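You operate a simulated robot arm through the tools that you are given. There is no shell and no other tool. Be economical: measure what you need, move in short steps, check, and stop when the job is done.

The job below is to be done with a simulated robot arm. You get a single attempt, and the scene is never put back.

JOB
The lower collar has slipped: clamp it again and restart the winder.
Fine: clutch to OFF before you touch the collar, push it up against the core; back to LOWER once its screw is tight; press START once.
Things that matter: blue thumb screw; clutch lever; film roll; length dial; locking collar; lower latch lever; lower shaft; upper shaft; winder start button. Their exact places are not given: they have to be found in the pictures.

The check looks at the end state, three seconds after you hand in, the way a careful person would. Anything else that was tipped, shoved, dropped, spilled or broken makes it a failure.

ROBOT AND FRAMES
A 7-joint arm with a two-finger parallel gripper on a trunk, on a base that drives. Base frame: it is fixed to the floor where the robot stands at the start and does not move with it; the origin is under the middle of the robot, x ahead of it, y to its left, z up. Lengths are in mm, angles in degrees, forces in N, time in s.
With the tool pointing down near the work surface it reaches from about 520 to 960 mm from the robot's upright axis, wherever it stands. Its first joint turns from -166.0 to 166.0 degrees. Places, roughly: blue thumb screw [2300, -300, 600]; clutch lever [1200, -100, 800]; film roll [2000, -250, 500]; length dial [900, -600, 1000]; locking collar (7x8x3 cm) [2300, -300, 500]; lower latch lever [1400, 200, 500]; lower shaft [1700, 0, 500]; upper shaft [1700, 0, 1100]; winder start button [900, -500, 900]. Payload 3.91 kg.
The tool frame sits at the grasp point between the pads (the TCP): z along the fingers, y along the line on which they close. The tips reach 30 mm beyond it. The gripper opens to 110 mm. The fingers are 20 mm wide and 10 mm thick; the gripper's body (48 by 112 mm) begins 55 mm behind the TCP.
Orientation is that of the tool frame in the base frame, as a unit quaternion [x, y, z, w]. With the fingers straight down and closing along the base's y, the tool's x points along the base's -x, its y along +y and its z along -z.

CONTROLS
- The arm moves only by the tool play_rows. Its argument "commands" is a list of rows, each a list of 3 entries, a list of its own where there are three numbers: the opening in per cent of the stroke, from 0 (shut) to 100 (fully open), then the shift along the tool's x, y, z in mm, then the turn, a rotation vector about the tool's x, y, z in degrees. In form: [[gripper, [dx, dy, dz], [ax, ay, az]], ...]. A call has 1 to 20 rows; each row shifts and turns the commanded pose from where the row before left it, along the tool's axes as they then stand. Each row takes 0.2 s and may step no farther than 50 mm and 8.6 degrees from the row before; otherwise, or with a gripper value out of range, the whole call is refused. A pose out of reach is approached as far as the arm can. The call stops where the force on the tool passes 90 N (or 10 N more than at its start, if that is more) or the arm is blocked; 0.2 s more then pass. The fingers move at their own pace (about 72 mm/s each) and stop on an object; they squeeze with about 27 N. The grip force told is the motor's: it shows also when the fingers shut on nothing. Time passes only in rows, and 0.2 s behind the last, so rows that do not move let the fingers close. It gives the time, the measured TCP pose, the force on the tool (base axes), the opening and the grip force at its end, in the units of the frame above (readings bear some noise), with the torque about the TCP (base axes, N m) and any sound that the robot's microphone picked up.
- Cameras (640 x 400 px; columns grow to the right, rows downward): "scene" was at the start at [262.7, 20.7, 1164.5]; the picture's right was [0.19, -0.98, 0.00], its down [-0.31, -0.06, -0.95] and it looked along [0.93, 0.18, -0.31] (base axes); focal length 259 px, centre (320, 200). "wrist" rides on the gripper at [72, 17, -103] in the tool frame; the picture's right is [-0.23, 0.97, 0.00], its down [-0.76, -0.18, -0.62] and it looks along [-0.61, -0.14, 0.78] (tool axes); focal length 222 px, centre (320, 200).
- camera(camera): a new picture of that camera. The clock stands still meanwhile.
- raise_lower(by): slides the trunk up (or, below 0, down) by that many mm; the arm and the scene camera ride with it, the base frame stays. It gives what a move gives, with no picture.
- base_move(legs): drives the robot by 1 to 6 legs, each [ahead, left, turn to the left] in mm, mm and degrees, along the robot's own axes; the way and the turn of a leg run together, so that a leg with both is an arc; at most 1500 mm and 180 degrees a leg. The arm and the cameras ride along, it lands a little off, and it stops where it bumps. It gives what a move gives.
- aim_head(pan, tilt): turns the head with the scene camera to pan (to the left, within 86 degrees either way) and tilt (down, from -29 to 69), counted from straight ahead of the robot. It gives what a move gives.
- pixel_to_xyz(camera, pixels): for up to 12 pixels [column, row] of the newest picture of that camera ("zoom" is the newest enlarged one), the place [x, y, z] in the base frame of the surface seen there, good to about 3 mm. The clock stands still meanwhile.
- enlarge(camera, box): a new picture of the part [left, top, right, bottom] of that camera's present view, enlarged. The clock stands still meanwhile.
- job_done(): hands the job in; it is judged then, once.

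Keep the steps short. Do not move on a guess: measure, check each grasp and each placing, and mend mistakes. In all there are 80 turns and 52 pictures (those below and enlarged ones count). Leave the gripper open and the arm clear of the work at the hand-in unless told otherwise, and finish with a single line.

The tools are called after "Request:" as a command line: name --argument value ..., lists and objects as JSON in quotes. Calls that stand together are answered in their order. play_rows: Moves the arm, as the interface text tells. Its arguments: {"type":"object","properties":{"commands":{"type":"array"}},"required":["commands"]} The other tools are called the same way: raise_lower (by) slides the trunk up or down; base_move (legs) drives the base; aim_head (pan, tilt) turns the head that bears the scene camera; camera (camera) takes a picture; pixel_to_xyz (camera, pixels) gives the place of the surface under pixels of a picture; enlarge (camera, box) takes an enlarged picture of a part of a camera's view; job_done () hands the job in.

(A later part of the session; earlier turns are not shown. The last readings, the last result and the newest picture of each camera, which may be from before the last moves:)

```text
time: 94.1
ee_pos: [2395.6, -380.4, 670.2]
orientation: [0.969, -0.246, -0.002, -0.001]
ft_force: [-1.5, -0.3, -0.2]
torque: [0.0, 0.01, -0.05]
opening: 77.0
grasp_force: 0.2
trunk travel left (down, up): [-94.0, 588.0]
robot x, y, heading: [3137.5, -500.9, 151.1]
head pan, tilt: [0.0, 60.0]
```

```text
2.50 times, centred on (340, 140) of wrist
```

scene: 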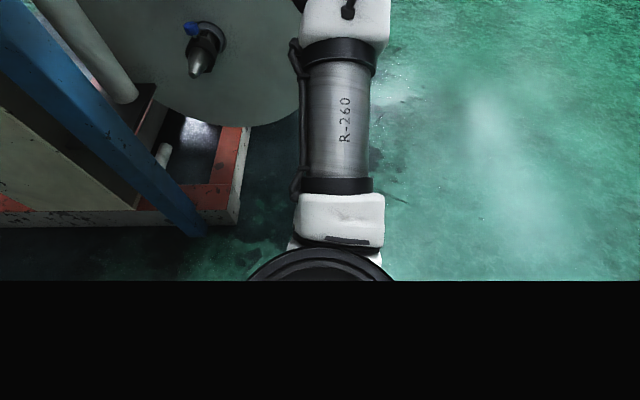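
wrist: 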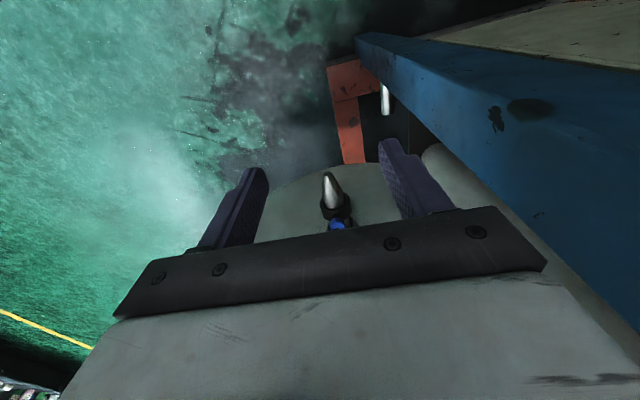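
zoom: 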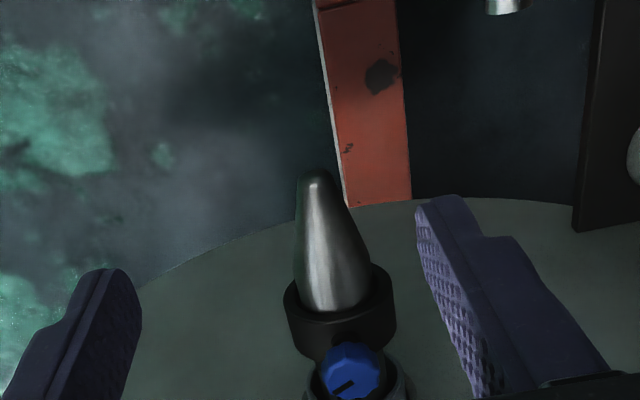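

Request:
pixel_to_xyz --camera "zoom" --pixels '[[350, 384], [330, 375], [377, 375], [352, 348], [315, 345], [365, 345], [290, 305], [390, 300], [318, 175], [370, 385], [340, 350]]'

```text
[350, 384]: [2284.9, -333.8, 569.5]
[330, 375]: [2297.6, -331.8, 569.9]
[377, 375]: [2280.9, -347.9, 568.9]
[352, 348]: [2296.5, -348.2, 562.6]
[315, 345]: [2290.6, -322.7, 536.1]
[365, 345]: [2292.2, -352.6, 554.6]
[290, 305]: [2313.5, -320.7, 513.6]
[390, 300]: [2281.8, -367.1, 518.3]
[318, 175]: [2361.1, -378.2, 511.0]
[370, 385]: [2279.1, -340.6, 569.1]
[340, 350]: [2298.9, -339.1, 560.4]
```

Screw head centre ≈ (2285,−335), top z 570, radius ≈17. Go above it (119 ahead, 13 left) at the current height and check.

Request:
play_rows --commands '[[70, [-30, 4, 0], [0, 0, 0]], [70, [-30, 4, 0], [0, 0, 0]], [70, [-30, 4, 0], [0, 0, 0]], [70, [-29, 1, 0], [0, 0, 0]], [70, [0, 0, 20], [0, 0, 0]], [70, [0, 0, 20], [0, 0, 0]], [70, [0, 0, 0], [0, 0, 0]]]'

Request:
aim_head --pan 12 --tilt 22

Request:
camera --camera "scene"

Request:
camera --camera "wrist"

```text
time: 95.7
ee_pos: [2283.8, -336.6, 631.2]
orientation: [0.969, -0.246, -0.003, -0.001]
ft_force: [0.2, -0.2, 0.3]
torque: [0.04, 0.01, -0.02]
opening: 76.7
grasp_force: 0.0
trunk travel left (down, up): [-94.0, 588.0]
robot x, y, heading: [3138.5, -494.3, 151.4]
head pan, tilt: [0.0, 60.0]
```

```text
time: 96.7
ee_pos: [2285.1, -336.1, 629.5]
orientation: [0.969, -0.246, -0.003, -0.002]
ft_force: [1.0, -0.1, -0.3]
torque: [0.05, 0.01, 0.0]
opening: 77.1
grasp_force: 0.0
trunk travel left (down, up): [-94.0, 588.0]
robot x, y, heading: [3137.3, -497.0, 151.0]
head pan, tilt: [12.0, 22.0]
```

```text
16 pictures are left
```

scene: 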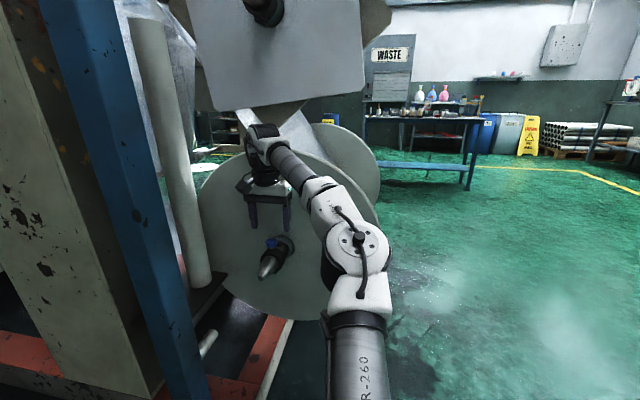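

```text
15 pictures are left
```

wrist: 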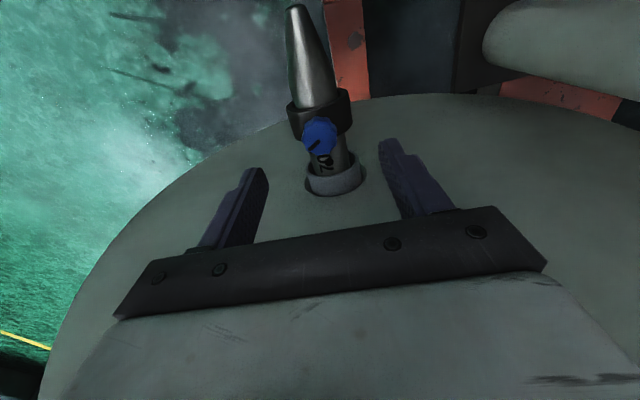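

The screw shows at (320,137), where expected for being centred under the tool. Descend 52 and close.

Request:
play_rows --commands '[[70, [0, 0, 20], [0, 0, 0]], [70, [0, 0, 20], [0, 0, 0]], [70, [0, 0, 12], [0, 0, 0]], [70, [0, 0, 0], [0, 0, 0]]]'

Request:
play_rows --commands '[[0, [0, 0, 0], [0, 0, 0]], [0, [0, 0, 0], [0, 0, 0]], [0, [0, 0, 0], [0, 0, 0]]]'

Request:
camera --camera "wrist"

```text
time: 97.7
ee_pos: [2282.7, -335.1, 580.3]
orientation: [0.969, -0.246, -0.003, -0.001]
ft_force: [0.3, -0.2, 0.0]
torque: [0.0, 0.03, -0.01]
opening: 76.8
grasp_force: 0.1
trunk travel left (down, up): [-94.0, 588.0]
robot x, y, heading: [3135.5, -498.7, 151.1]
head pan, tilt: [12.0, 22.0]
```

```text
time: 98.5
ee_pos: [2282.9, -336.5, 580.0]
orientation: [0.969, -0.246, -0.002, 0.0]
ft_force: [-1.0, -0.5, 0.5]
torque: [-0.02, 0.0, -0.01]
opening: 26.7
grasp_force: 27.0
trunk travel left (down, up): [-94.0, 588.0]
robot x, y, heading: [3132.2, -498.5, 151.3]
head pan, tilt: [12.0, 22.0]
```

```text
14 pictures are left
```

wrist: 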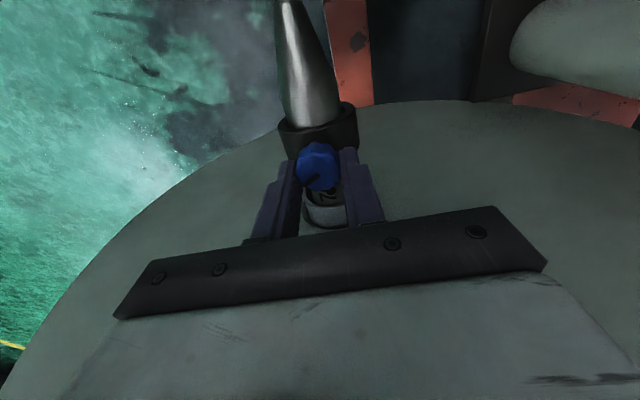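

Gripped (opening 26.7). Push the collar ahead in 4 mm steps toward the core.

Request:
play_rows --commands '[[0, [-4, 0, 0], [0, 0, 0]], [0, [-4, 0, 0], [0, 0, 0]], [0, [-4, 0, 0], [0, 0, 0]], [0, [-4, 0, 0], [0, 0, 0]], [0, [0, 0, 0], [0, 0, 0]]]'

Request:
enlarge --camera "wrist" --box '[240, 90, 400, 240]'

```text
time: 99.7
ee_pos: [2270.2, -327.2, 580.5]
orientation: [0.969, -0.246, -0.003, 0.001]
ft_force: [-0.4, -3.4, -0.2]
torque: [-0.18, 0.03, -0.01]
opening: 26.5
grasp_force: 26.7
trunk travel left (down, up): [-94.0, 588.0]
robot x, y, heading: [3137.6, -500.1, 151.2]
head pan, tilt: [12.0, 22.0]
```

```text
2.67 times, centred on (320, 165) of wrist
```

zoom: 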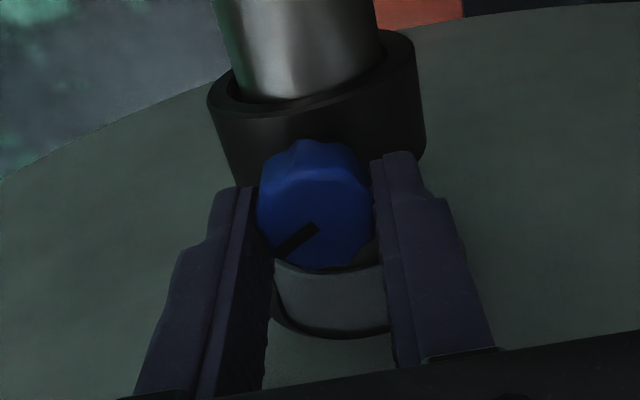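

Moves freely, gap almost closed. Continue gently in 2 mm steps.

Request:
play_rows --commands '[[0, [-2, 0, 0], [0, 0, 0]], [0, [-2, 0, 0], [0, 0, 0]], [0, [-2, 0, 0], [0, 0, 0]], [0, [0, 0, 0], [0, 0, 0]]]'

Request:
play_rows --commands '[[0, [-2, 0, 0], [0, 0, 0]], [0, [-1, 0, 0], [0, 0, 0]], [0, [0, 0, 0], [0, 0, 0]]]'

Request:
enlarge --camera "wrist" --box '[240, 90, 400, 240]'

```text
time: 100.7
ee_pos: [2264.9, -325.0, 580.1]
orientation: [0.969, -0.245, -0.003, -0.001]
ft_force: [1.7, -1.1, 1.0]
torque: [-0.06, -0.1, 0.0]
opening: 26.6
grasp_force: 27.1
trunk travel left (down, up): [-94.0, 588.0]
robot x, y, heading: [3133.2, -495.0, 150.9]
head pan, tilt: [12.0, 22.0]
```

```text
time: 101.5
ee_pos: [2261.9, -323.8, 579.5]
orientation: [0.969, -0.246, -0.002, -0.001]
ft_force: [1.9, -0.1, 3.6]
torque: [-0.01, -0.12, 0.01]
opening: 26.7
grasp_force: 27.3
trunk travel left (down, up): [-94.0, 588.0]
robot x, y, heading: [3138.9, -498.7, 150.6]
head pan, tilt: [12.0, 22.0]
```

```text
2.67 times, centred on (320, 165) of wrist
```

zoom: 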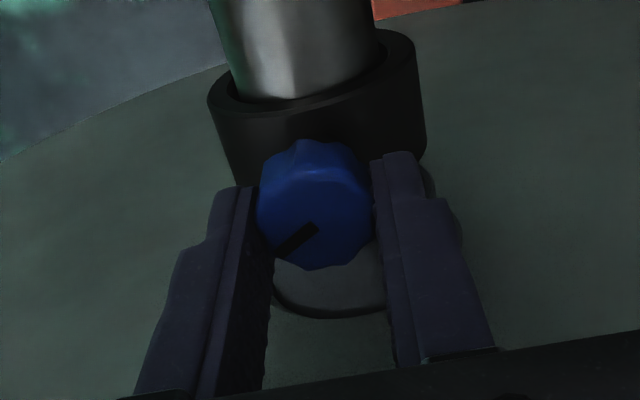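

Still no firm resistance (24.5 mm moved). Continue by 1–2 mm steps.

Request:
play_rows --commands '[[0, [-1.5, 0, 0], [0, 0, 0]], [0, [-1.5, 0, 0], [0, 0, 0]], [0, [0, 0, 0], [0, 0, 0]]]'

Request:
play_rows --commands '[[0, [-1.5, 0, 0], [0, 0, 0]], [0, [-1.5, 0, 0], [0, 0, 0]], [0, [0, 0, 0], [0, 0, 0]]]'

```text
time: 102.3
ee_pos: [2258.1, -323.0, 579.3]
orientation: [0.969, -0.246, -0.002, 0.0]
ft_force: [-0.5, -0.3, 0.3]
torque: [0.01, -0.01, 0.04]
opening: 26.6
grasp_force: 27.4
trunk travel left (down, up): [-94.0, 588.0]
robot x, y, heading: [3134.4, -496.8, 151.1]
head pan, tilt: [12.0, 22.0]
```

```text
time: 103.1
ee_pos: [2256.8, -319.9, 579.7]
orientation: [0.969, -0.247, -0.003, 0.0]
ft_force: [0.3, 0.5, 0.0]
torque: [-0.02, 0.04, 0.01]
opening: 26.4
grasp_force: 27.2
trunk travel left (down, up): [-94.0, 588.0]
robot x, y, heading: [3136.2, -496.7, 150.9]
head pan, tilt: [12.0, 22.0]
```

No force at all; check with the scene zoom whether the collar still follows.

Request:
enlarge --camera "scene" --box '[230, 190, 320, 290]'

```text
4.00 times, centred on (275, 240) of scene
```

zoom: 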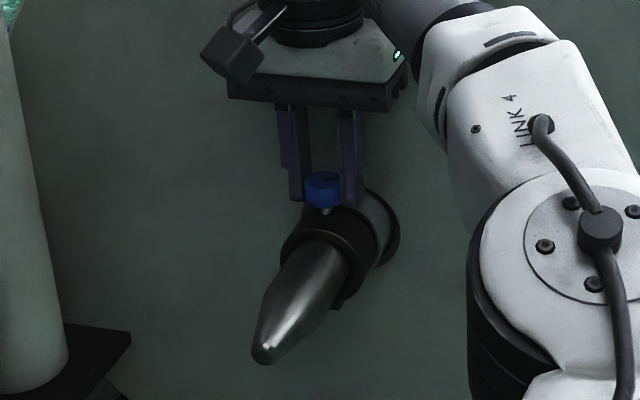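

The collar follows. A few more millimetres until there's resistance.

Request:
play_rows --commands '[[0, [-1.5, 0, 0], [0, 0, 0]], [0, [-1.5, 0, 0], [0, 0, 0]], [0, [0, 0, 0], [0, 0, 0]]]'

Request:
play_rows --commands '[[0, [-1.5, 0, 0], [0, 0, 0]], [0, [-1.5, 0, 0], [0, 0, 0]], [0, [0, 0, 0], [0, 0, 0]]]'

```text
time: 103.9
ee_pos: [2255.0, -319.5, 580.1]
orientation: [0.969, -0.246, -0.002, 0.0]
ft_force: [2.0, -1.4, 1.8]
torque: [-0.07, -0.07, 0.01]
opening: 26.5
grasp_force: 27.1
trunk travel left (down, up): [-94.0, 588.0]
robot x, y, heading: [3136.3, -494.0, 150.9]
head pan, tilt: [12.0, 22.0]
```

```text
time: 104.7
ee_pos: [2251.3, -317.5, 579.7]
orientation: [0.97, -0.245, -0.004, -0.002]
ft_force: [10.2, -3.4, 5.3]
torque: [0.22, 0.63, -0.05]
opening: 26.5
grasp_force: 26.7
trunk travel left (down, up): [-94.0, 588.0]
robot x, y, heading: [3133.8, -497.7, 151.1]
head pan, tilt: [12.0, 22.0]
```

Resistance appears (≈11 N). One more millimetre to confirm the seat.

Request:
play_rows --commands '[[0, [-1, 0, 0], [0, 0, 0]], [0, [-1, 0, 0], [0, 0, 0]], [0, [0, 0, 0], [0, 0, 0]]]'

Request:
enlarge --camera "scene" --box '[245, 210, 305, 270]'

```text
time: 105.5
ee_pos: [2249.9, -318.1, 580.0]
orientation: [0.969, -0.246, -0.002, -0.002]
ft_force: [41.6, -11.4, 0.1]
torque: [0.76, 2.54, -0.78]
opening: 26.5
grasp_force: 27.1
trunk travel left (down, up): [-94.0, 588.0]
robot x, y, heading: [3134.4, -500.7, 151.2]
head pan, tilt: [12.0, 22.0]
```

```text
6.67 times, centred on (275, 240) of scene
```

zoom: 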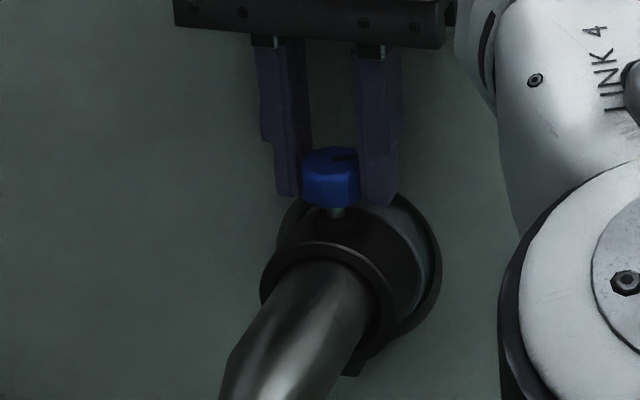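

Seated firmly (42 N). Ease 1 mm and turn the screw clockwise (seen from above: + about tool z), 40° first.

Request:
play_rows --commands '[[0, [1, 0, 0], [0, 0, 0]], [0, [0, 0, 0], [0, 0, 8]], [0, [0, 0, 0], [0, 0, 8]], [0, [0, 0, 0], [0, 0, 8]], [0, [0, 0, 0], [0, 0, 8]], [0, [0, 0, 0], [0, 0, 8]], [0, [0, 0, 0], [0, 0, 0]]]'

Request:
enlarge --camera "scene" --box '[200, 150, 330, 280]'

```text
time: 107.1
ee_pos: [2251.4, -329.3, 582.6]
orientation: [0.832, -0.555, 0.0, 0.0]
ft_force: [61.9, -45.9, 3.0]
torque: [3.18, 3.9, 3.11]
opening: 26.6
grasp_force: 27.0
trunk travel left (down, up): [-94.0, 588.0]
robot x, y, heading: [3133.6, -498.7, 151.3]
head pan, tilt: [12.0, 22.0]
```

```text
3.08 times, centred on (265, 215) of scene
```

zoom: 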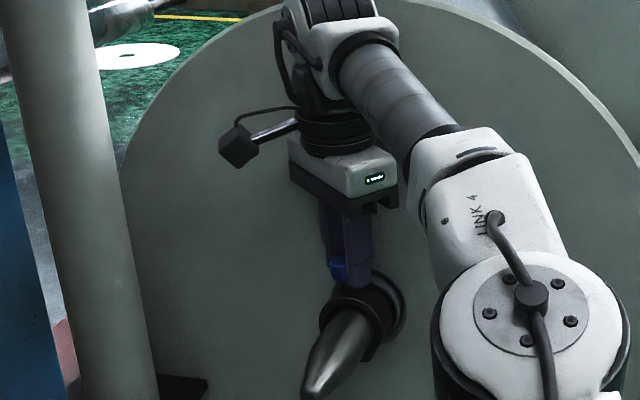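

The gripper's corner pressed the flange at this yaw (force ≈77 N ×40 mm = the torque read). Turn back 24° with grip to relieve, and read.

Request:
play_rows --commands '[[0, [0, 0, 0], [0, 0, -8]], [0, [0, 0, 0], [0, 0, -8]], [0, [0, 0, 0], [0, 0, -8]], [0, [0, 0, 0], [0, 0, 0]]]'

Request:
enlarge --camera "wrist" --box '[240, 80, 400, 240]'

```text
time: 108.1
ee_pos: [2252.7, -317.4, 581.4]
orientation: [0.925, -0.379, 0.0, -0.001]
ft_force: [69.5, -21.3, 3.8]
torque: [1.41, 4.38, -0.42]
opening: 26.5
grasp_force: 26.8
trunk travel left (down, up): [-94.0, 588.0]
robot x, y, heading: [3136.8, -500.6, 151.2]
head pan, tilt: [12.0, 22.0]
```

```text
2.50 times, centred on (320, 160) of wrist
```

zoom: 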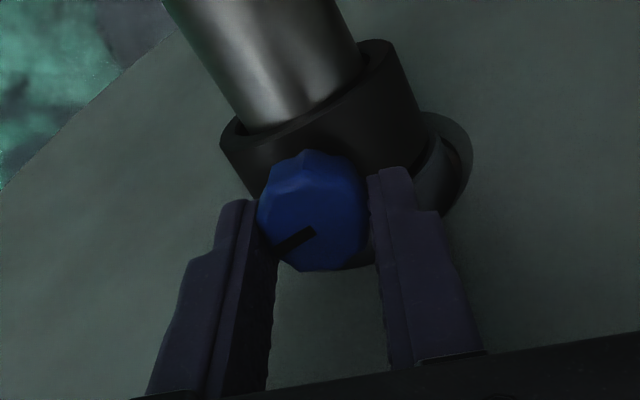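

The torque shows the contact was ~62 mm above the TCP: the gripper body on the flange, not the collar on the core. So it's not proven seated. Ease off, open, undo the yaw, and lean the tool back 24° (fingers pointing down-ahead) so the body clears the flange.

Request:
play_rows --commands '[[0, [2, 0, 0], [0, 0, 0]], [0, [1, 0, 0], [0, 0, 0]], [45, [0, 0, 0], [0, 0, 0]], [45, [0, 0, 0], [0, 0, 0]], [45, [0, 0, 0], [0, 0, -8]], [45, [3, 0, 0], [0, 0, -8]], [45, [0, 0, 0], [0, -8, 0]], [45, [0, 0, 0], [0, -8, 0]], [45, [0, 0, 0], [0, -8, 0]], [45, [4, 0, -1.8], [0, 0, 0]], [45, [0, 0, 0], [0, 0, 0]]]'

Request:
enlarge --camera "wrist" --box '[220, 60, 420, 220]'

```text
time: 110.5
ee_pos: [2259.7, -324.3, 581.2]
orientation: [0.947, -0.241, -0.204, -0.052]
ft_force: [-0.3, 0.1, -0.4]
torque: [0.02, -0.01, -0.03]
opening: 49.5
grasp_force: 0.0
trunk travel left (down, up): [-94.0, 588.0]
robot x, y, heading: [3132.6, -494.7, 151.3]
head pan, tilt: [12.0, 22.0]
```

```text
2.50 times, centred on (320, 140) of wrist
```

zoom: 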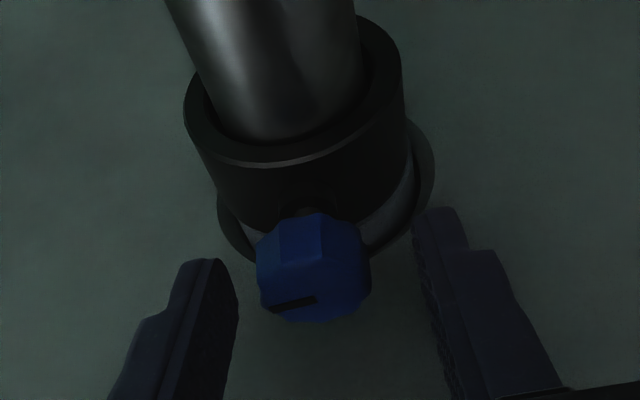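

Request:
pixel_to_xyz --camera "zoom" --pixels '[[315, 262], [262, 275], [368, 270], [315, 312], [300, 210], [235, 215], [400, 195], [250, 240], [100, 250], [500, 200]]'

```text
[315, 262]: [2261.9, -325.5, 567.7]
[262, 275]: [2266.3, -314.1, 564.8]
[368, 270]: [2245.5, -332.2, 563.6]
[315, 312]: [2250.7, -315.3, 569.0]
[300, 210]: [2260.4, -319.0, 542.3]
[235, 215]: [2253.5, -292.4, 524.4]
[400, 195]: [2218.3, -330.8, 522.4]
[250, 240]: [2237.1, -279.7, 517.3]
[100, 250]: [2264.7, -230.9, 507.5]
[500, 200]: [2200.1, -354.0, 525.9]
```

Screw centre now ≈ (2254,−321), between the fingers; collar back face looks within a couple mm of the core. Close and push ahead horizontally in 1.5 mm steps.

Request:
play_rows --commands '[[0, [0, 0, 0], [0, 0, 0]], [0, [0, 0, 0], [0, 0, 0]], [0, [-1.37, 0, 0.61], [0, 0, 0]], [0, [-1.37, 0, 0.61], [0, 0, 0]], [0, [0, 0, 0], [0, 0, 0]]]'

Request:
play_rows --commands '[[0, [-1.37, 0, 0.61], [0, 0, 0]], [0, [-1.37, 0, 0.61], [0, 0, 0]], [0, [0, 0, 0], [0, 0, 0]]]'

```text
time: 111.7
ee_pos: [2257.2, -321.3, 580.7]
orientation: [0.948, -0.24, -0.204, -0.051]
ft_force: [0.5, -0.8, -0.1]
torque: [-0.02, -0.04, -0.02]
opening: 26.6
grasp_force: 27.0
trunk travel left (down, up): [-94.0, 588.0]
robot x, y, heading: [3135.0, -497.2, 150.9]
head pan, tilt: [12.0, 22.0]
```

```text
time: 112.5
ee_pos: [2253.6, -320.6, 579.3]
orientation: [0.948, -0.241, -0.203, -0.051]
ft_force: [11.9, -1.6, 0.5]
torque: [-0.04, -0.5, -0.03]
opening: 26.5
grasp_force: 27.2
trunk travel left (down, up): [-94.0, 588.0]
robot x, y, heading: [3134.4, -498.3, 151.0]
head pan, tilt: [12.0, 22.0]
```

Now the resistance acts 42 mm below the TCP — at collar height: the core. One more mm to confirm.

Request:
play_rows --commands '[[0, [-0.9, 0, 0.4], [0, 0, 0]], [0, [0, 0, 0], [0, 0, 0]]]'

Request:
enlarge --camera "wrist" --box '[220, 60, 420, 220]'

```text
time: 113.1
ee_pos: [2253.1, -321.0, 582.0]
orientation: [0.948, -0.24, -0.204, -0.051]
ft_force: [15.8, -5.6, 1.9]
torque: [-0.31, -0.62, -0.02]
opening: 26.5
grasp_force: 26.2
trunk travel left (down, up): [-94.0, 588.0]
robot x, y, heading: [3136.7, -494.8, 151.0]
head pan, tilt: [12.0, 22.0]
```

```text
2.50 times, centred on (320, 140) of wrist
```

zoom: 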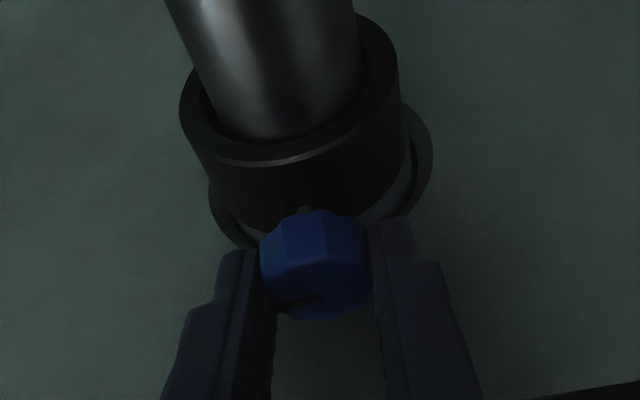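

Seated on the core. Now turn clockwise about the vertical through the screw, 32°, keeping the gripper body clear.

Request:
play_rows --commands '[[0, [0, 1, 0], [3.25, 0, 7.31]], [0, [0, 1, 0], [3.25, 0, 7.31]], [0, [0, 1, 0], [3.25, 0, 7.31]], [0, [0, 1, 0], [3.25, 0, 7.31]], [0, [0, 0, 0], [0, 0, 0]]]'

Request:
enlarge --camera "wrist" --box '[220, 60, 420, 220]'

```text
time: 114.3
ee_pos: [2250.2, -322.0, 581.6]
orientation: [0.844, -0.494, -0.184, -0.104]
ft_force: [5.0, -0.7, 7.4]
torque: [0.05, -0.1, 0.0]
opening: 26.2
grasp_force: 27.3
trunk travel left (down, up): [-94.0, 588.0]
robot x, y, heading: [3134.8, -495.6, 150.7]
head pan, tilt: [12.0, 22.0]
```

```text
2.50 times, centred on (320, 140) of wrist
```

zoom: 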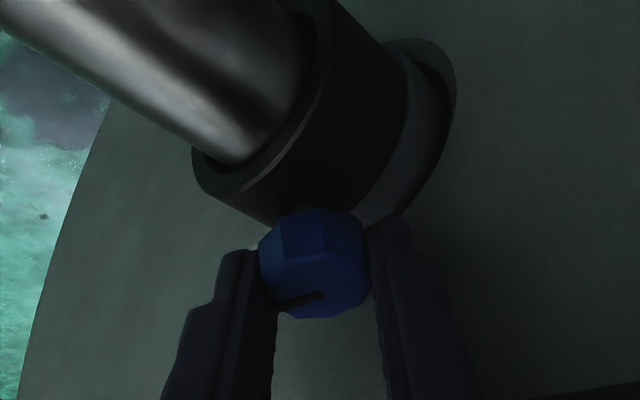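

Works cleanly: the screw turned with the fingers, no torque yet. Do a full ratchet stroke: open, swing back 64°, close, turn 64°.

Request:
play_rows --commands '[[45, [0, 0, 0], [0, 0, 0]], [45, [0, -1, 0], [-3.25, 0, -7.31]], [45, [0, -1, 0], [-3.25, 0, -7.31]], [45, [0, -1, 0], [-3.25, 0, -7.31]], [45, [0, -1, 0], [-3.25, 0, -7.31]], [45, [0, -1, 0], [-3.25, 0, -7.31]], [45, [0, -1, 0], [-3.25, 0, -7.31]], [45, [0, -1, 0], [-3.25, 0, -7.31]], [45, [0, -1, 0], [-3.25, 0, -7.31]], [0, [0, 0, 0], [0, 0, 0]], [0, [0, 0, 0], [0, 0, 0]]]'

Request:
play_rows --commands '[[0, [0, 1, 0], [3.25, 0, 7.31]], [0, [0, 1, 0], [3.25, 0, 7.31]], [0, [0, 1, 0], [3.25, 0, 7.31]], [0, [0, 1, 0], [3.25, 0, 7.31]], [0, [0, 1, 0], [3.25, 0, 7.31]], [0, [0, 1, 0], [3.25, 0, 7.31]], [0, [0, 1, 0], [3.25, 0, 7.31]], [0, [0, 1, 0], [3.25, 0, 7.31]]]'

```text
time: 116.7
ee_pos: [2255.7, -316.9, 579.8]
orientation: [0.977, 0.031, -0.209, 0.005]
ft_force: [1.2, -1.8, 0.4]
torque: [-0.05, 0.03, 0.03]
opening: 26.6
grasp_force: 27.0
trunk travel left (down, up): [-94.0, 588.0]
robot x, y, heading: [3134.7, -495.1, 151.1]
head pan, tilt: [12.0, 22.0]
```

```text
time: 118.5
ee_pos: [2251.8, -322.1, 580.6]
orientation: [0.844, -0.494, -0.181, -0.105]
ft_force: [22.5, 2.3, 4.2]
torque: [0.11, -0.66, -0.12]
opening: 26.3
grasp_force: 27.5
trunk travel left (down, up): [-94.0, 588.0]
robot x, y, heading: [3137.8, -500.5, 151.2]
head pan, tilt: [12.0, 22.0]
```

Total turned ≈112°, no tightening torque yet. Another stroke.

Request:
play_rows --commands '[[45, [0, 0, 0], [0, 0, 0]], [45, [0, -1, 0], [-3.25, 0, -7.31]], [45, [0, -1, 0], [-3.25, 0, -7.31]], [45, [0, -1, 0], [-3.25, 0, -7.31]], [45, [0, -1, 0], [-3.25, 0, -7.31]], [45, [0, -1, 0], [-3.25, 0, -7.31]], [45, [0, -1, 0], [-3.25, 0, -7.31]], [45, [0, -1, 0], [-3.25, 0, -7.31]], [45, [0, -1, 0], [-3.25, 0, -7.31]], [0, [0, 0, 0], [0, 0, 0]], [0, [0, 0, 0], [0, 0, 0]]]'

Request:
play_rows --commands '[[0, [0, 1, 0], [3.25, 0, 7.31]], [0, [0, 1, 0], [3.25, 0, 7.31]], [0, [0, 1, 0], [3.25, 0, 7.31]], [0, [0, 1, 0], [3.25, 0, 7.31]], [0, [0, 1, 0], [3.25, 0, 7.31]], [0, [0, 1, 0], [3.25, 0, 7.31]], [0, [0, 1, 0], [3.25, 0, 7.31]], [0, [0, 1, 0], [3.25, 0, 7.31]]]'

Request:
enlarge --camera "wrist" --box '[220, 60, 420, 220]'

```text
time: 120.9
ee_pos: [2255.4, -318.8, 579.4]
orientation: [0.977, 0.031, -0.21, 0.006]
ft_force: [1.4, -1.5, 0.7]
torque: [-0.06, 0.05, 0.0]
opening: 26.6
grasp_force: 27.2
trunk travel left (down, up): [-94.0, 588.0]
robot x, y, heading: [3136.2, -497.4, 151.0]
head pan, tilt: [12.0, 22.0]
```

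```text
time: 122.7
ee_pos: [2251.7, -322.4, 579.7]
orientation: [0.843, -0.495, -0.182, -0.106]
ft_force: [14.6, 5.4, -0.3]
torque: [0.09, -0.47, -0.08]
opening: 26.7
grasp_force: 27.0
trunk travel left (down, up): [-94.0, 588.0]
robot x, y, heading: [3134.8, -499.5, 151.5]
head pan, tilt: [12.0, 22.0]
```

```text
2.50 times, centred on (320, 140) of wrist
```

zoom: 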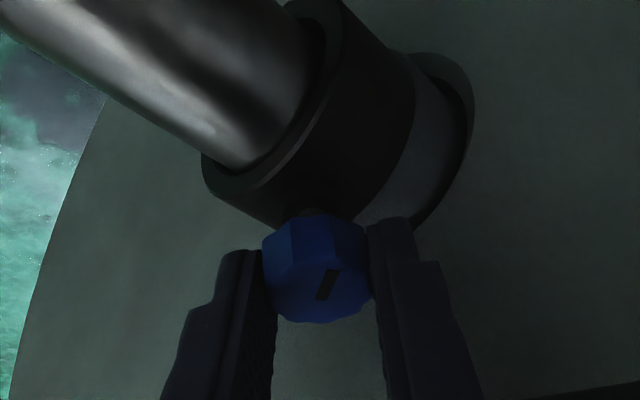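

The slit has turned clockwise by the expected 128° over the two strokes (now pointing up at 12:30 in the picture). Two more strokes.

Request:
play_rows --commands '[[45, [0, 0, 0], [0, 0, 0]], [45, [0, -1, 0], [-3.25, 0, -7.31]], [45, [0, -1, 0], [-3.25, 0, -7.31]], [45, [0, -1, 0], [-3.25, 0, -7.31]], [45, [0, -1, 0], [-3.25, 0, -7.31]], [45, [0, -1, 0], [-3.25, 0, -7.31]], [45, [0, -1, 0], [-3.25, 0, -7.31]], [45, [0, -1, 0], [-3.25, 0, -7.31]], [45, [0, -1, 0], [-3.25, 0, -7.31]], [0, [0, 0, 0], [0, 0, 0]], [0, [0, 0, 0], [0, 0, 0]]]'

Request:
play_rows --commands '[[0, [0, 1, 0], [3.25, 0, 7.31]], [0, [0, 1, 0], [3.25, 0, 7.31]], [0, [0, 1, 0], [3.25, 0, 7.31]], [0, [0, 1, 0], [3.25, 0, 7.31]], [0, [0, 1, 0], [3.25, 0, 7.31]], [0, [0, 1, 0], [3.25, 0, 7.31]], [0, [0, 1, 0], [3.25, 0, 7.31]], [0, [0, 1, 0], [3.25, 0, 7.31]]]'

Request:
play_rows --commands '[[45, [0, 0, 0], [0, 0, 0]], [45, [0, -1, 0], [-3.25, 0, -7.31]], [45, [0, -1, 0], [-3.25, 0, -7.31]], [45, [0, -1, 0], [-3.25, 0, -7.31]], [45, [0, -1, 0], [-3.25, 0, -7.31]], [45, [0, -1, 0], [-3.25, 0, -7.31]], [45, [0, -1, 0], [-3.25, 0, -7.31]], [45, [0, -1, 0], [-3.25, 0, -7.31]], [45, [0, -1, 0], [-3.25, 0, -7.31]], [0, [0, 0, 0], [0, 0, 0]], [0, [0, 0, 0], [0, 0, 0]]]'

Request:
play_rows --commands '[[0, [0, 1, 0], [3.25, 0, 7.31]], [0, [0, 1, 0], [3.25, 0, 7.31]], [0, [0, 1, 0], [3.25, 0, 7.31]], [0, [0, 1, 0], [3.25, 0, 7.31]], [0, [0, 1, 0], [3.25, 0, 7.31]], [0, [0, 1, 0], [3.25, 0, 7.31]], [0, [0, 1, 0], [3.25, 0, 7.31]], [0, [0, 1, 0], [3.25, 0, 7.31]]]'

```text
time: 125.1
ee_pos: [2255.5, -317.6, 579.3]
orientation: [0.977, 0.03, -0.211, 0.004]
ft_force: [0.5, 0.5, 0.4]
torque: [0.04, 0.04, 0.01]
opening: 26.4
grasp_force: 27.0
trunk travel left (down, up): [-94.0, 588.0]
robot x, y, heading: [3134.5, -498.2, 150.9]
head pan, tilt: [12.0, 22.0]
```

```text
time: 126.9
ee_pos: [2252.4, -323.2, 579.1]
orientation: [0.843, -0.495, -0.181, -0.105]
ft_force: [12.3, 13.2, -3.3]
torque: [0.48, -0.2, 0.06]
opening: 26.2
grasp_force: 27.2
trunk travel left (down, up): [-94.0, 588.0]
robot x, y, heading: [3139.2, -495.1, 151.2]
head pan, tilt: [12.0, 22.0]
```

```text
time: 129.3
ee_pos: [2256.8, -317.4, 579.1]
orientation: [0.977, 0.03, -0.21, 0.005]
ft_force: [-1.9, 4.4, -0.7]
torque: [0.07, 0.05, 0.02]
opening: 26.6
grasp_force: 26.9
trunk travel left (down, up): [-94.0, 588.0]
robot x, y, heading: [3136.0, -497.1, 151.3]
head pan, tilt: [12.0, 22.0]
```

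```text
time: 131.1
ee_pos: [2252.8, -324.6, 579.3]
orientation: [0.844, -0.494, -0.181, -0.104]
ft_force: [-1.4, -0.6, 0.6]
torque: [0.01, 0.02, 0.22]
opening: 26.2
grasp_force: 27.2
trunk travel left (down, up): [-94.0, 588.0]
robot x, y, heading: [3135.9, -498.0, 151.2]
head pan, tilt: [12.0, 22.0]
```

Torque starts to build (0.22 N·m) and the side force is gone. I must save pictures (about 4 left), so I go by torque. Another stroke.

Request:
play_rows --commands '[[45, [0, 0, 0], [0, 0, 0]], [45, [0, -1, 0], [-3.25, 0, -7.31]], [45, [0, -1, 0], [-3.25, 0, -7.31]], [45, [0, -1, 0], [-3.25, 0, -7.31]], [45, [0, -1, 0], [-3.25, 0, -7.31]], [45, [0, -1, 0], [-3.25, 0, -7.31]], [45, [0, -1, 0], [-3.25, 0, -7.31]], [45, [0, -1, 0], [-3.25, 0, -7.31]], [45, [0, -1, 0], [-3.25, 0, -7.31]], [0, [0, 0, 0], [0, 0, 0]], [0, [0, 0, 0], [0, 0, 0]]]'

Request:
play_rows --commands '[[0, [0, 1, 0], [3.25, 0, 7.31]], [0, [0, 1, 0], [3.25, 0, 7.31]], [0, [0, 1, 0], [3.25, 0, 7.31]], [0, [0, 1, 0], [3.25, 0, 7.31]]]'

Request:
play_rows --commands '[[0, [0, 1, 0], [3.25, 0, 7.31]], [0, [0, 1, 0], [3.25, 0, 7.31]], [0, [0, 1, 0], [3.25, 0, 7.31]], [0, [0, 1, 0], [3.25, 0, 7.31]]]'

```text
time: 133.5
ee_pos: [2257.0, -317.8, 581.0]
orientation: [0.977, 0.029, -0.209, 0.004]
ft_force: [-1.3, 3.6, 0.4]
torque: [0.07, 0.03, 0.02]
opening: 26.4
grasp_force: 26.9
trunk travel left (down, up): [-94.0, 588.0]
robot x, y, heading: [3139.4, -496.2, 151.1]
head pan, tilt: [12.0, 22.0]
```

```text
time: 134.5
ee_pos: [2257.2, -323.8, 581.3]
orientation: [0.947, -0.242, -0.204, -0.052]
ft_force: [-0.1, 3.9, 0.5]
torque: [0.1, 0.02, 0.19]
opening: 26.5
grasp_force: 27.3
trunk travel left (down, up): [-94.0, 588.0]
robot x, y, heading: [3135.5, -496.1, 151.2]
head pan, tilt: [12.0, 22.0]
```

```text
time: 135.5
ee_pos: [2255.6, -327.9, 579.9]
orientation: [0.844, -0.493, -0.182, -0.104]
ft_force: [-3.1, -2.8, 1.5]
torque: [-0.1, 0.12, 0.25]
opening: 26.5
grasp_force: 26.7
trunk travel left (down, up): [-94.0, 588.0]
robot x, y, heading: [3134.1, -501.1, 151.2]
head pan, tilt: [12.0, 22.0]
```

Torque 0.25 N·m. One more stroke with readings, then one picture.

Request:
play_rows --commands '[[45, [0, 0, 0], [0, 0, 0]], [45, [0, -1, 0], [-3.25, 0, -7.31]], [45, [0, -1, 0], [-3.25, 0, -7.31]], [45, [0, -1, 0], [-3.25, 0, -7.31]], [45, [0, -1, 0], [-3.25, 0, -7.31]], [45, [0, -1, 0], [-3.25, 0, -7.31]], [45, [0, -1, 0], [-3.25, 0, -7.31]], [45, [0, -1, 0], [-3.25, 0, -7.31]], [45, [0, -1, 0], [-3.25, 0, -7.31]], [0, [0, 0, 0], [0, 0, 0]], [0, [0, 0, 0], [0, 0, 0]]]'

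Request:
play_rows --commands '[[0, [0, 1, 0], [3.25, 0, 7.31]], [0, [0, 1, 0], [3.25, 0, 7.31]], [0, [0, 1, 0], [3.25, 0, 7.31]], [0, [0, 1, 0], [3.25, 0, 7.31]]]'

Request:
play_rows --commands '[[0, [0, 1, 0], [3.25, 0, 7.31]], [0, [0, 1, 0], [3.25, 0, 7.31]], [0, [0, 1, 0], [3.25, 0, 7.31]], [0, [0, 1, 0], [3.25, 0, 7.31]]]'

Request:
enlarge --camera "wrist" --box '[220, 60, 420, 220]'

```text
time: 137.9
ee_pos: [2257.5, -318.6, 578.7]
orientation: [0.977, 0.03, -0.21, 0.005]
ft_force: [-2.2, 8.4, 0.4]
torque: [0.2, -0.01, -0.01]
opening: 26.4
grasp_force: 27.3
trunk travel left (down, up): [-94.0, 588.0]
robot x, y, heading: [3136.5, -496.7, 151.3]
head pan, tilt: [12.0, 22.0]
```

```text
time: 138.9
ee_pos: [2257.7, -323.9, 579.8]
orientation: [0.947, -0.243, -0.203, -0.052]
ft_force: [1.5, 8.4, 0.2]
torque: [0.16, -0.06, 0.15]
opening: 26.5
grasp_force: 27.2
trunk travel left (down, up): [-94.0, 588.0]
robot x, y, heading: [3133.0, -497.7, 151.4]
head pan, tilt: [12.0, 22.0]
```

```text
time: 139.9
ee_pos: [2254.7, -329.5, 580.0]
orientation: [0.845, -0.493, -0.182, -0.104]
ft_force: [-1.6, -0.8, 0.3]
torque: [-0.04, 0.05, 0.24]
opening: 26.3
grasp_force: 26.5
trunk travel left (down, up): [-94.0, 588.0]
robot x, y, heading: [3132.1, -499.3, 151.2]
head pan, tilt: [12.0, 22.0]
```

```text
2.50 times, centred on (320, 140) of wrist
```

zoom: 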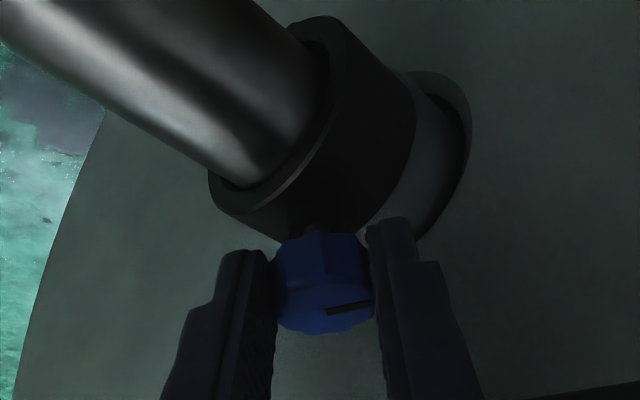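

The slit advanced only ~65° in the last four strokes, so it is tight enough that the fingers slip at 0.24 N·m. My swing also drifted the grip a few mm backwards; measure where the head is now to grip it squarely.

Request:
pixel_to_xyz --camera "zoom" --pixels '[[325, 312], [285, 310], [368, 310], [325, 328], [325, 290], [290, 270], [325, 265], [365, 265], [255, 256], [390, 222], [395, 170], [410, 150]]'

```text
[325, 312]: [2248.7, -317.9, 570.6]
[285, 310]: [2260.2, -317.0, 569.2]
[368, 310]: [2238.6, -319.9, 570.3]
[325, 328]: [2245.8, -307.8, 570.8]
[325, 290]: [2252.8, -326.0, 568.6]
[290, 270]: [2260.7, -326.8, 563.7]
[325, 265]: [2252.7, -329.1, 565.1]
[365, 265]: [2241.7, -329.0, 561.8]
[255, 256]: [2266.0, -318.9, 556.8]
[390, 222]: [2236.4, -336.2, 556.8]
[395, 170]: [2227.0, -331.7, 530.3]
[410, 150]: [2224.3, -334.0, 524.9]
```

Head centre (2249.5,−318.5), about 4.5 mm ahead of my finger line. Open, move 4.5 ahead and 5 down for a deeper square grip, swing back (exact reversal), close and turn again, reading the torque.

Request:
play_rows --commands '[[45, [0, 0, 0], [0, 0, 0]], [45, [-2.1, 0, 6.4], [0, 0, 0]], [45, [0, 0, 0], [-3.25, 0, -7.31]], [45, [0, -0.9, 0], [-3.25, 0, -7.31]], [45, [0, -0.9, 0], [-3.25, 0, -7.31]], [45, [0, -0.9, 0], [-3.25, 0, -7.31]], [45, [0, -0.9, 0], [-3.25, 0, -7.31]], [45, [0, -0.9, 0], [-3.25, 0, -7.31]], [45, [0, -0.9, 0], [-3.25, 0, -7.31]], [45, [0, -0.9, 0], [-3.25, 0, -7.31]], [45, [0, -0.9, 0], [0, 0, 0]], [0, [0, 0, 0], [0, 0, 0]], [0, [0, 0, 0], [0, 0, 0]], [0, [0, 0, 0], [0, 0, 0]]]'

Request:
play_rows --commands '[[0, [0, 0.9, 0], [3.25, 0, 7.31]], [0, [0, 0.9, 0], [3.25, 0, 7.31]], [0, [0, 0.9, 0], [3.25, 0, 7.31]]]'

Request:
play_rows --commands '[[0, [0, 0.9, 0], [3.25, 0, 7.31]], [0, [0, 0.9, 0], [3.25, 0, 7.31]], [0, [0, 0.9, 0], [3.25, 0, 7.31]], [0, [0, 0.9, 0], [3.25, 0, 7.31]], [0, [0, 0.9, 0], [3.25, 0, 7.31]]]'

```text
time: 142.9
ee_pos: [2256.4, -317.5, 574.1]
orientation: [0.977, 0.032, -0.21, 0.006]
ft_force: [1.4, -8.7, 1.2]
torque: [-0.25, 0.14, 0.14]
opening: 26.6
grasp_force: 27.5
trunk travel left (down, up): [-94.0, 588.0]
robot x, y, heading: [3135.7, -499.5, 151.3]
head pan, tilt: [12.0, 22.0]
```

```text
time: 143.7
ee_pos: [2256.3, -321.4, 576.3]
orientation: [0.962, -0.174, -0.208, -0.036]
ft_force: [-0.5, -14.4, -0.5]
torque: [-0.32, 0.0, 0.34]
opening: 26.6
grasp_force: 27.2
trunk travel left (down, up): [-94.0, 588.0]
robot x, y, heading: [3132.4, -493.7, 151.0]
head pan, tilt: [12.0, 22.0]
```

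```text
time: 144.9
ee_pos: [2252.0, -321.5, 574.5]
orientation: [0.844, -0.493, -0.184, -0.102]
ft_force: [-16.5, -16.3, 3.3]
torque: [-0.44, 0.33, 0.28]
opening: 26.6
grasp_force: 26.3
trunk travel left (down, up): [-94.0, 588.0]
robot x, y, heading: [3137.7, -494.4, 151.0]
head pan, tilt: [12.0, 22.0]
```

The screw no longer turns, the fingers slip, and the collar holds 15–20 N without moving: it's clamped. Release, lift along the tool, undo the yaw, and draw back.

Request:
play_rows --commands '[[60, [0, 0, 0], [0, 0, 0]], [60, [0, 0, 0], [0, 0, 0]], [60, [0, 0, -20], [0, 0, 0]], [60, [0, 0, -20], [0, 0, 0]], [60, [0, 0, -20], [0, 0, 0]], [60, [0, 0, -10], [-3.25, 0, -7.31]], [60, [0, 0, -10], [-3.25, 0, -7.31]], [60, [0, 0, -10], [-3.25, 0, -7.31]], [60, [0, 0, -10], [-3.25, 0, -7.31]], [60, [25, 0, -11], [0, 0, 0]], [60, [25, 0, -11], [0, 0, 0]], [60, [25, 0, -11], [0, 0, 0]], [60, [25, 0, -11], [0, 0, 0]], [60, [25, 0, -11], [0, 0, 0]], [60, [25, 0, -11], [0, 0, 0]]]'

Request:
base_move --legs '[[-150, 0, 0]]'

Request:
enlarge --camera "scene" --box '[230, 150, 350, 270]'

```text
time: 148.1
ee_pos: [2421.2, -433.8, 661.9]
orientation: [0.947, -0.241, -0.205, -0.052]
ft_force: [0.5, 0.1, -0.2]
torque: [-0.01, 0.01, 0.0]
opening: 65.5
grasp_force: 0.0
trunk travel left (down, up): [-94.0, 588.0]
robot x, y, heading: [3135.0, -499.1, 151.1]
head pan, tilt: [12.0, 22.0]
```

```text
time: 149.5
ee_pos: [2540.5, -501.6, 660.6]
orientation: [0.947, -0.241, -0.204, -0.052]
ft_force: [0.7, -0.8, 0.3]
torque: [0.01, 0.0, -0.01]
opening: 66.1
grasp_force: 0.0
trunk travel left (down, up): [-94.0, 588.0]
robot x, y, heading: [3257.1, -562.4, 151.4]
head pan, tilt: [12.0, 22.0]
stopped in leg 1: the robot was blocked; the commanded pose is now the measured one
```

```text
3.33 times, centred on (290, 210) of scene
```

zoom: 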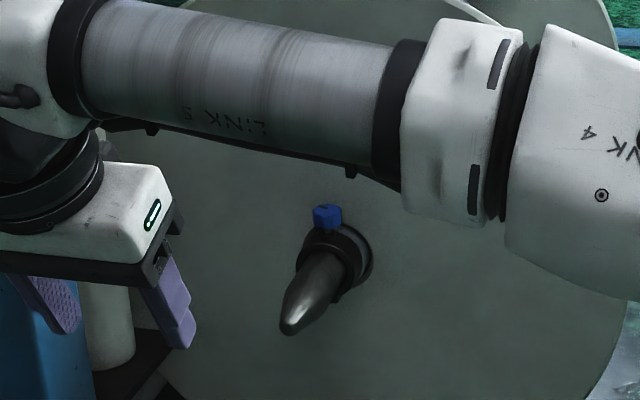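

The collar sits flush on the core with the screw upright. Base bumped the post's foot area behind; go sideways right instead, then to open floor, and turn to heading 0 through the free side.

Request:
base_move --legs '[[20, -300, 0], [500, -662, 0], [0, 0, -151]]'

Request:
play_rows --commands '[[0, [0, 0, 0], [0, -8.2, 0]], [0, [0, 0, 0], [0, -8.2, 0]], [0, [0, 0, 0], [0, -8.2, 0]], [0, [0, 0, 0], [0, -8.2, 0]], [0, [0, 0, 0], [0, -8.2, 0]], [0, [0, 0, 0], [0, -8.2, 0]], [0, [0, 0, 0], [0, -8.2, 0]], [0, [0, 0, 0], [0, -8.2, 0]]]'

```text
time: 164.0
ee_pos: [3904.8, 835.3, 661.8]
orientation: [-0.009, 0.977, 0.002, 0.211]
ft_force: [-0.2, 0.0, 0.3]
torque: [0.01, -0.02, 0.0]
opening: 65.9
grasp_force: 0.0
trunk travel left (down, up): [-94.0, 588.0]
robot x, y, heading: [3254.0, 536.9, 0.6]
head pan, tilt: [12.0, 22.0]
```

```text
time: 165.8
ee_pos: [3905.4, 837.0, 659.3]
orientation: [-0.006, 0.706, 0.008, 0.708]
ft_force: [0.4, -0.2, 0.9]
torque: [-0.01, 0.0, 0.01]
opening: 0.1
grasp_force: 26.3
trunk travel left (down, up): [-94.0, 588.0]
robot x, y, heading: [3248.5, 538.6, 0.7]
head pan, tilt: [12.0, 22.0]
```

Tool points forward, shut. Drive back along the known route.

Request:
base_move --legs '[[0, 240, 0], [-1240, 0, 0], [-360, -170, 0], [-900, 0, 0]]'

```text
time: 180.6
ee_pos: [1379.4, 899.8, 659.8]
orientation: [-0.004, 0.707, 0.004, 0.707]
ft_force: [0.1, 0.3, -0.6]
torque: [0.01, -0.04, 0.02]
opening: 0.0
grasp_force: 27.4
trunk travel left (down, up): [-94.0, 588.0]
robot x, y, heading: [723.1, 608.6, -0.0]
head pan, tilt: [12.0, 22.0]
```

Now turn left 30, back 680, turn right 57.5 to face the panel; raise the trunk 193 so the tool is above the knob's height.

Request:
base_move --legs '[[0, 0, 30], [-680, 0, 0], [0, 0, -57.5]]'

Request:
raise_lower --by 195

Request:
aim_head --pan 8 --tilt 25

```text
time: 188.5
ee_pos: [867.0, 218.8, 661.2]
orientation: [0.166, 0.688, -0.165, 0.687]
ft_force: [0.0, 0.0, -0.1]
torque: [-0.01, -0.02, -0.02]
opening: 0.0
grasp_force: 26.5
trunk travel left (down, up): [-94.0, 588.0]
robot x, y, heading: [147.8, 265.6, -27.3]
head pan, tilt: [12.0, 22.0]
```

```text
time: 190.6
ee_pos: [866.8, 218.9, 854.1]
orientation: [0.166, 0.688, -0.165, 0.687]
ft_force: [-1.1, 0.0, -0.7]
torque: [0.01, 0.02, 0.0]
opening: 0.0
grasp_force: 27.0
trunk travel left (down, up): [-289.0, 393.0]
robot x, y, heading: [150.0, 263.5, -27.4]
head pan, tilt: [12.0, 22.0]
```

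```text
time: 191.2
ee_pos: [867.1, 218.9, 856.0]
orientation: [0.165, 0.688, -0.165, 0.687]
ft_force: [0.3, 0.0, -0.4]
torque: [-0.01, -0.02, -0.02]
opening: 0.3
grasp_force: 27.3
trunk travel left (down, up): [-289.0, 393.0]
robot x, y, heading: [148.7, 262.7, -27.4]
head pan, tilt: [8.0, 25.0]
```

Drive forward 290, then one picture to place the final approach.

Request:
base_move --legs '[[285, 0, 0]]'

Request:
camera --camera "scene"

Request:
pixel_to_xyz --camera "scene" --pixels '[[244, 145], [250, 145], [300, 143], [560, 100], [571, 101]]'

```text
time: 193.3
ee_pos: [1129.2, 78.3, 855.0]
orientation: [0.167, 0.687, -0.167, 0.687]
ft_force: [0.0, -0.4, -0.8]
torque: [-0.01, 0.0, 0.02]
opening: 0.0
grasp_force: 26.8
trunk travel left (down, up): [-289.0, 393.0]
robot x, y, heading: [412.0, 124.6, -27.4]
head pan, tilt: [8.0, 25.0]
```

```text
1 pictures are left
```

scene: 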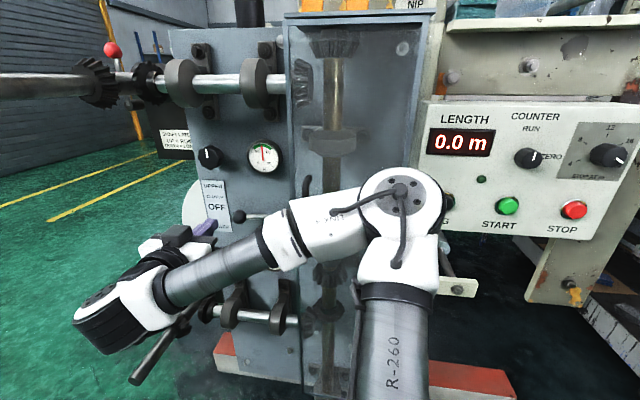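

```text
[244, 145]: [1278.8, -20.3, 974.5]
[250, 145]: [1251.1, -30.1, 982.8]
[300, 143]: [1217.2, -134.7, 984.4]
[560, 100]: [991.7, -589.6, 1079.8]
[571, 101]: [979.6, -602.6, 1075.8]
```

Measure lever knob (239,216) and START (508,205) in this picture.

Request:
pixel_to_xyz --camera "scene" --pixels '[[239, 216], [239, 211], [235, 216], [260, 215], [508, 205], [502, 205], [514, 205], [508, 199], [508, 212], [574, 209], [490, 200], [524, 215]]'

```text
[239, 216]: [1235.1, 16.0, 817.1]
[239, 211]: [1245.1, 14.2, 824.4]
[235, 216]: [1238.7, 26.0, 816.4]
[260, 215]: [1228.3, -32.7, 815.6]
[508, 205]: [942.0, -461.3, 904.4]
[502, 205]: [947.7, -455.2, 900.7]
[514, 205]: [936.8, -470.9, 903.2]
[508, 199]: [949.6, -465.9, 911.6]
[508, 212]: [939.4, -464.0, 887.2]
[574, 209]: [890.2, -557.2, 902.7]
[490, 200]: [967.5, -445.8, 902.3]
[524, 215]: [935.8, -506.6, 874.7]
```

Knob centre ≈ (1246,14,811). Go 113 ahead above it (bottom of fingers at 845, knob top 829).

Request:
play_rows --commands '[[0, [0, -1, 28], [0, 0, 0]], [0, [0, -1, 28], [0, 0, 0]], [0, [0, -1, 28], [0, 0, 0]], [0, [0, 0, 28], [0, 0, 0]], [0, [0, 0, 0], [0, 0, 0]]]'

```text
time: 194.5
ee_pos: [1226.3, 21.8, 857.3]
orientation: [0.168, 0.688, -0.168, 0.686]
ft_force: [-0.1, -0.4, 1.3]
torque: [0.0, 0.0, -0.02]
opening: 0.0
grasp_force: 26.9
trunk travel left (down, up): [-289.0, 393.0]
robot x, y, heading: [411.0, 127.7, -27.6]
head pan, tilt: [8.0, 25.0]
```

Push down along the arc, first to z≈797, then on to ≈772.

Request:
play_rows --commands '[[0, [10, 0, 0], [0, 0, 0]], [0, [10, 0, 0], [0, 0, 0]], [0, [10, -1, 0], [0, 0, 0]], [0, [10, -2, 0], [0, 0, 0]], [0, [10, -2, 0], [0, 0, 0]], [0, [10, -3, 0], [0, 0, 0]], [0, [0, 0, 0], [0, 0, 0]]]'

Request:
play_rows --commands '[[0, [8, -3, 0], [0, 0, 0]], [0, [8, -4, 0], [0, 0, 0]], [0, [6, -2, 0], [0, 0, 0]], [0, [0, 0, 0], [0, 0, 0]]]'

```text
time: 196.1
ee_pos: [1223.7, 17.9, 794.2]
orientation: [0.167, 0.687, -0.167, 0.687]
ft_force: [-0.5, 0.2, -0.1]
torque: [-0.03, 0.0, 0.05]
opening: 0.0
grasp_force: 27.6
trunk travel left (down, up): [-289.0, 393.0]
robot x, y, heading: [410.9, 125.5, -27.5]
head pan, tilt: [8.0, 25.0]
```

```text
time: 197.1
ee_pos: [1218.7, 9.2, 772.6]
orientation: [0.167, 0.688, -0.166, 0.686]
ft_force: [-0.2, 0.8, -0.3]
torque: [-0.02, 0.0, -0.06]
opening: 0.0
grasp_force: 27.1
trunk travel left (down, up): [-289.0, 393.0]
robot x, y, heading: [409.6, 129.5, -27.8]
head pan, tilt: [8.0, 25.0]
```

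Little force, as on the way up. Press a few mm more to feel for the end stop.

Request:
play_rows --commands '[[0, [2, -0.5, 0], [0, 0, 0]], [0, [1.5, -0.5, 0], [0, 0, 0]], [0, [0, 0, 0], [0, 0, 0]]]'

```text
time: 197.9
ee_pos: [1219.4, 8.8, 769.7]
orientation: [0.168, 0.687, -0.167, 0.687]
ft_force: [2.1, -0.2, 2.9]
torque: [-0.03, -0.08, 0.03]
opening: 0.2
grasp_force: 26.8
trunk travel left (down, up): [-289.0, 393.0]
robot x, y, heading: [412.8, 126.8, -27.5]
head pan, tilt: [8.0, 25.0]
```

Request:
play_rows --commands '[[0, [2, -0.5, 0], [0, 0, 0]], [0, [0, 0, 0], [0, 0, 0]]]'

```text
time: 198.5
ee_pos: [1217.9, 7.9, 770.7]
orientation: [0.168, 0.686, -0.167, 0.688]
ft_force: [4.0, 0.2, 12.9]
torque: [-0.14, -0.31, 0.03]
opening: 0.0
grasp_force: 27.0
trunk travel left (down, up): [-289.0, 393.0]
robot x, y, heading: [412.2, 125.2, -27.6]
head pan, tilt: [8.0, 25.0]
```

Firm stop (13 N up, acting at the fingertips): the lever is at LOWER. Lift off, back out, then shift the base right toward START at (942,−462,900).

Request:
play_rows --commands '[[0, [-20, 0, 0], [0, 0, 0]], [0, [-20, 0, 0], [0, 0, 0]], [0, [0, 0, -30], [0, 0, 0]], [0, [0, 0, -30], [0, 0, 0]], [0, [0, 0, -30], [0, 0, 0]], [0, [0, 0, -30], [0, 0, 0]], [0, [-30, 0, 0], [0, 0, 0]], [0, [-30, 0, 0], [0, 0, 0]], [0, [-28, 0, 0], [0, 0, 0]]]'

Request:
base_move --legs '[[-130, 0, 0], [0, -565, 0]]'

```text
time: 200.5
ee_pos: [1112.2, 64.4, 895.6]
orientation: [0.168, 0.688, -0.167, 0.686]
ft_force: [0.2, -0.4, -0.4]
torque: [-0.04, 0.0, 0.04]
opening: 0.0
grasp_force: 26.7
trunk travel left (down, up): [-289.0, 393.0]
robot x, y, heading: [411.3, 127.3, -27.8]
head pan, tilt: [8.0, 25.0]
```

```text
time: 206.3
ee_pos: [734.9, -381.2, 896.2]
orientation: [0.166, 0.688, -0.166, 0.687]
ft_force: [-0.9, 0.0, 0.0]
torque: [-0.01, 0.01, 0.0]
opening: 0.0
grasp_force: 27.2
trunk travel left (down, up): [-289.0, 393.0]
robot x, y, heading: [37.4, -320.3, -27.4]
head pan, tilt: [8.0, 25.0]
```

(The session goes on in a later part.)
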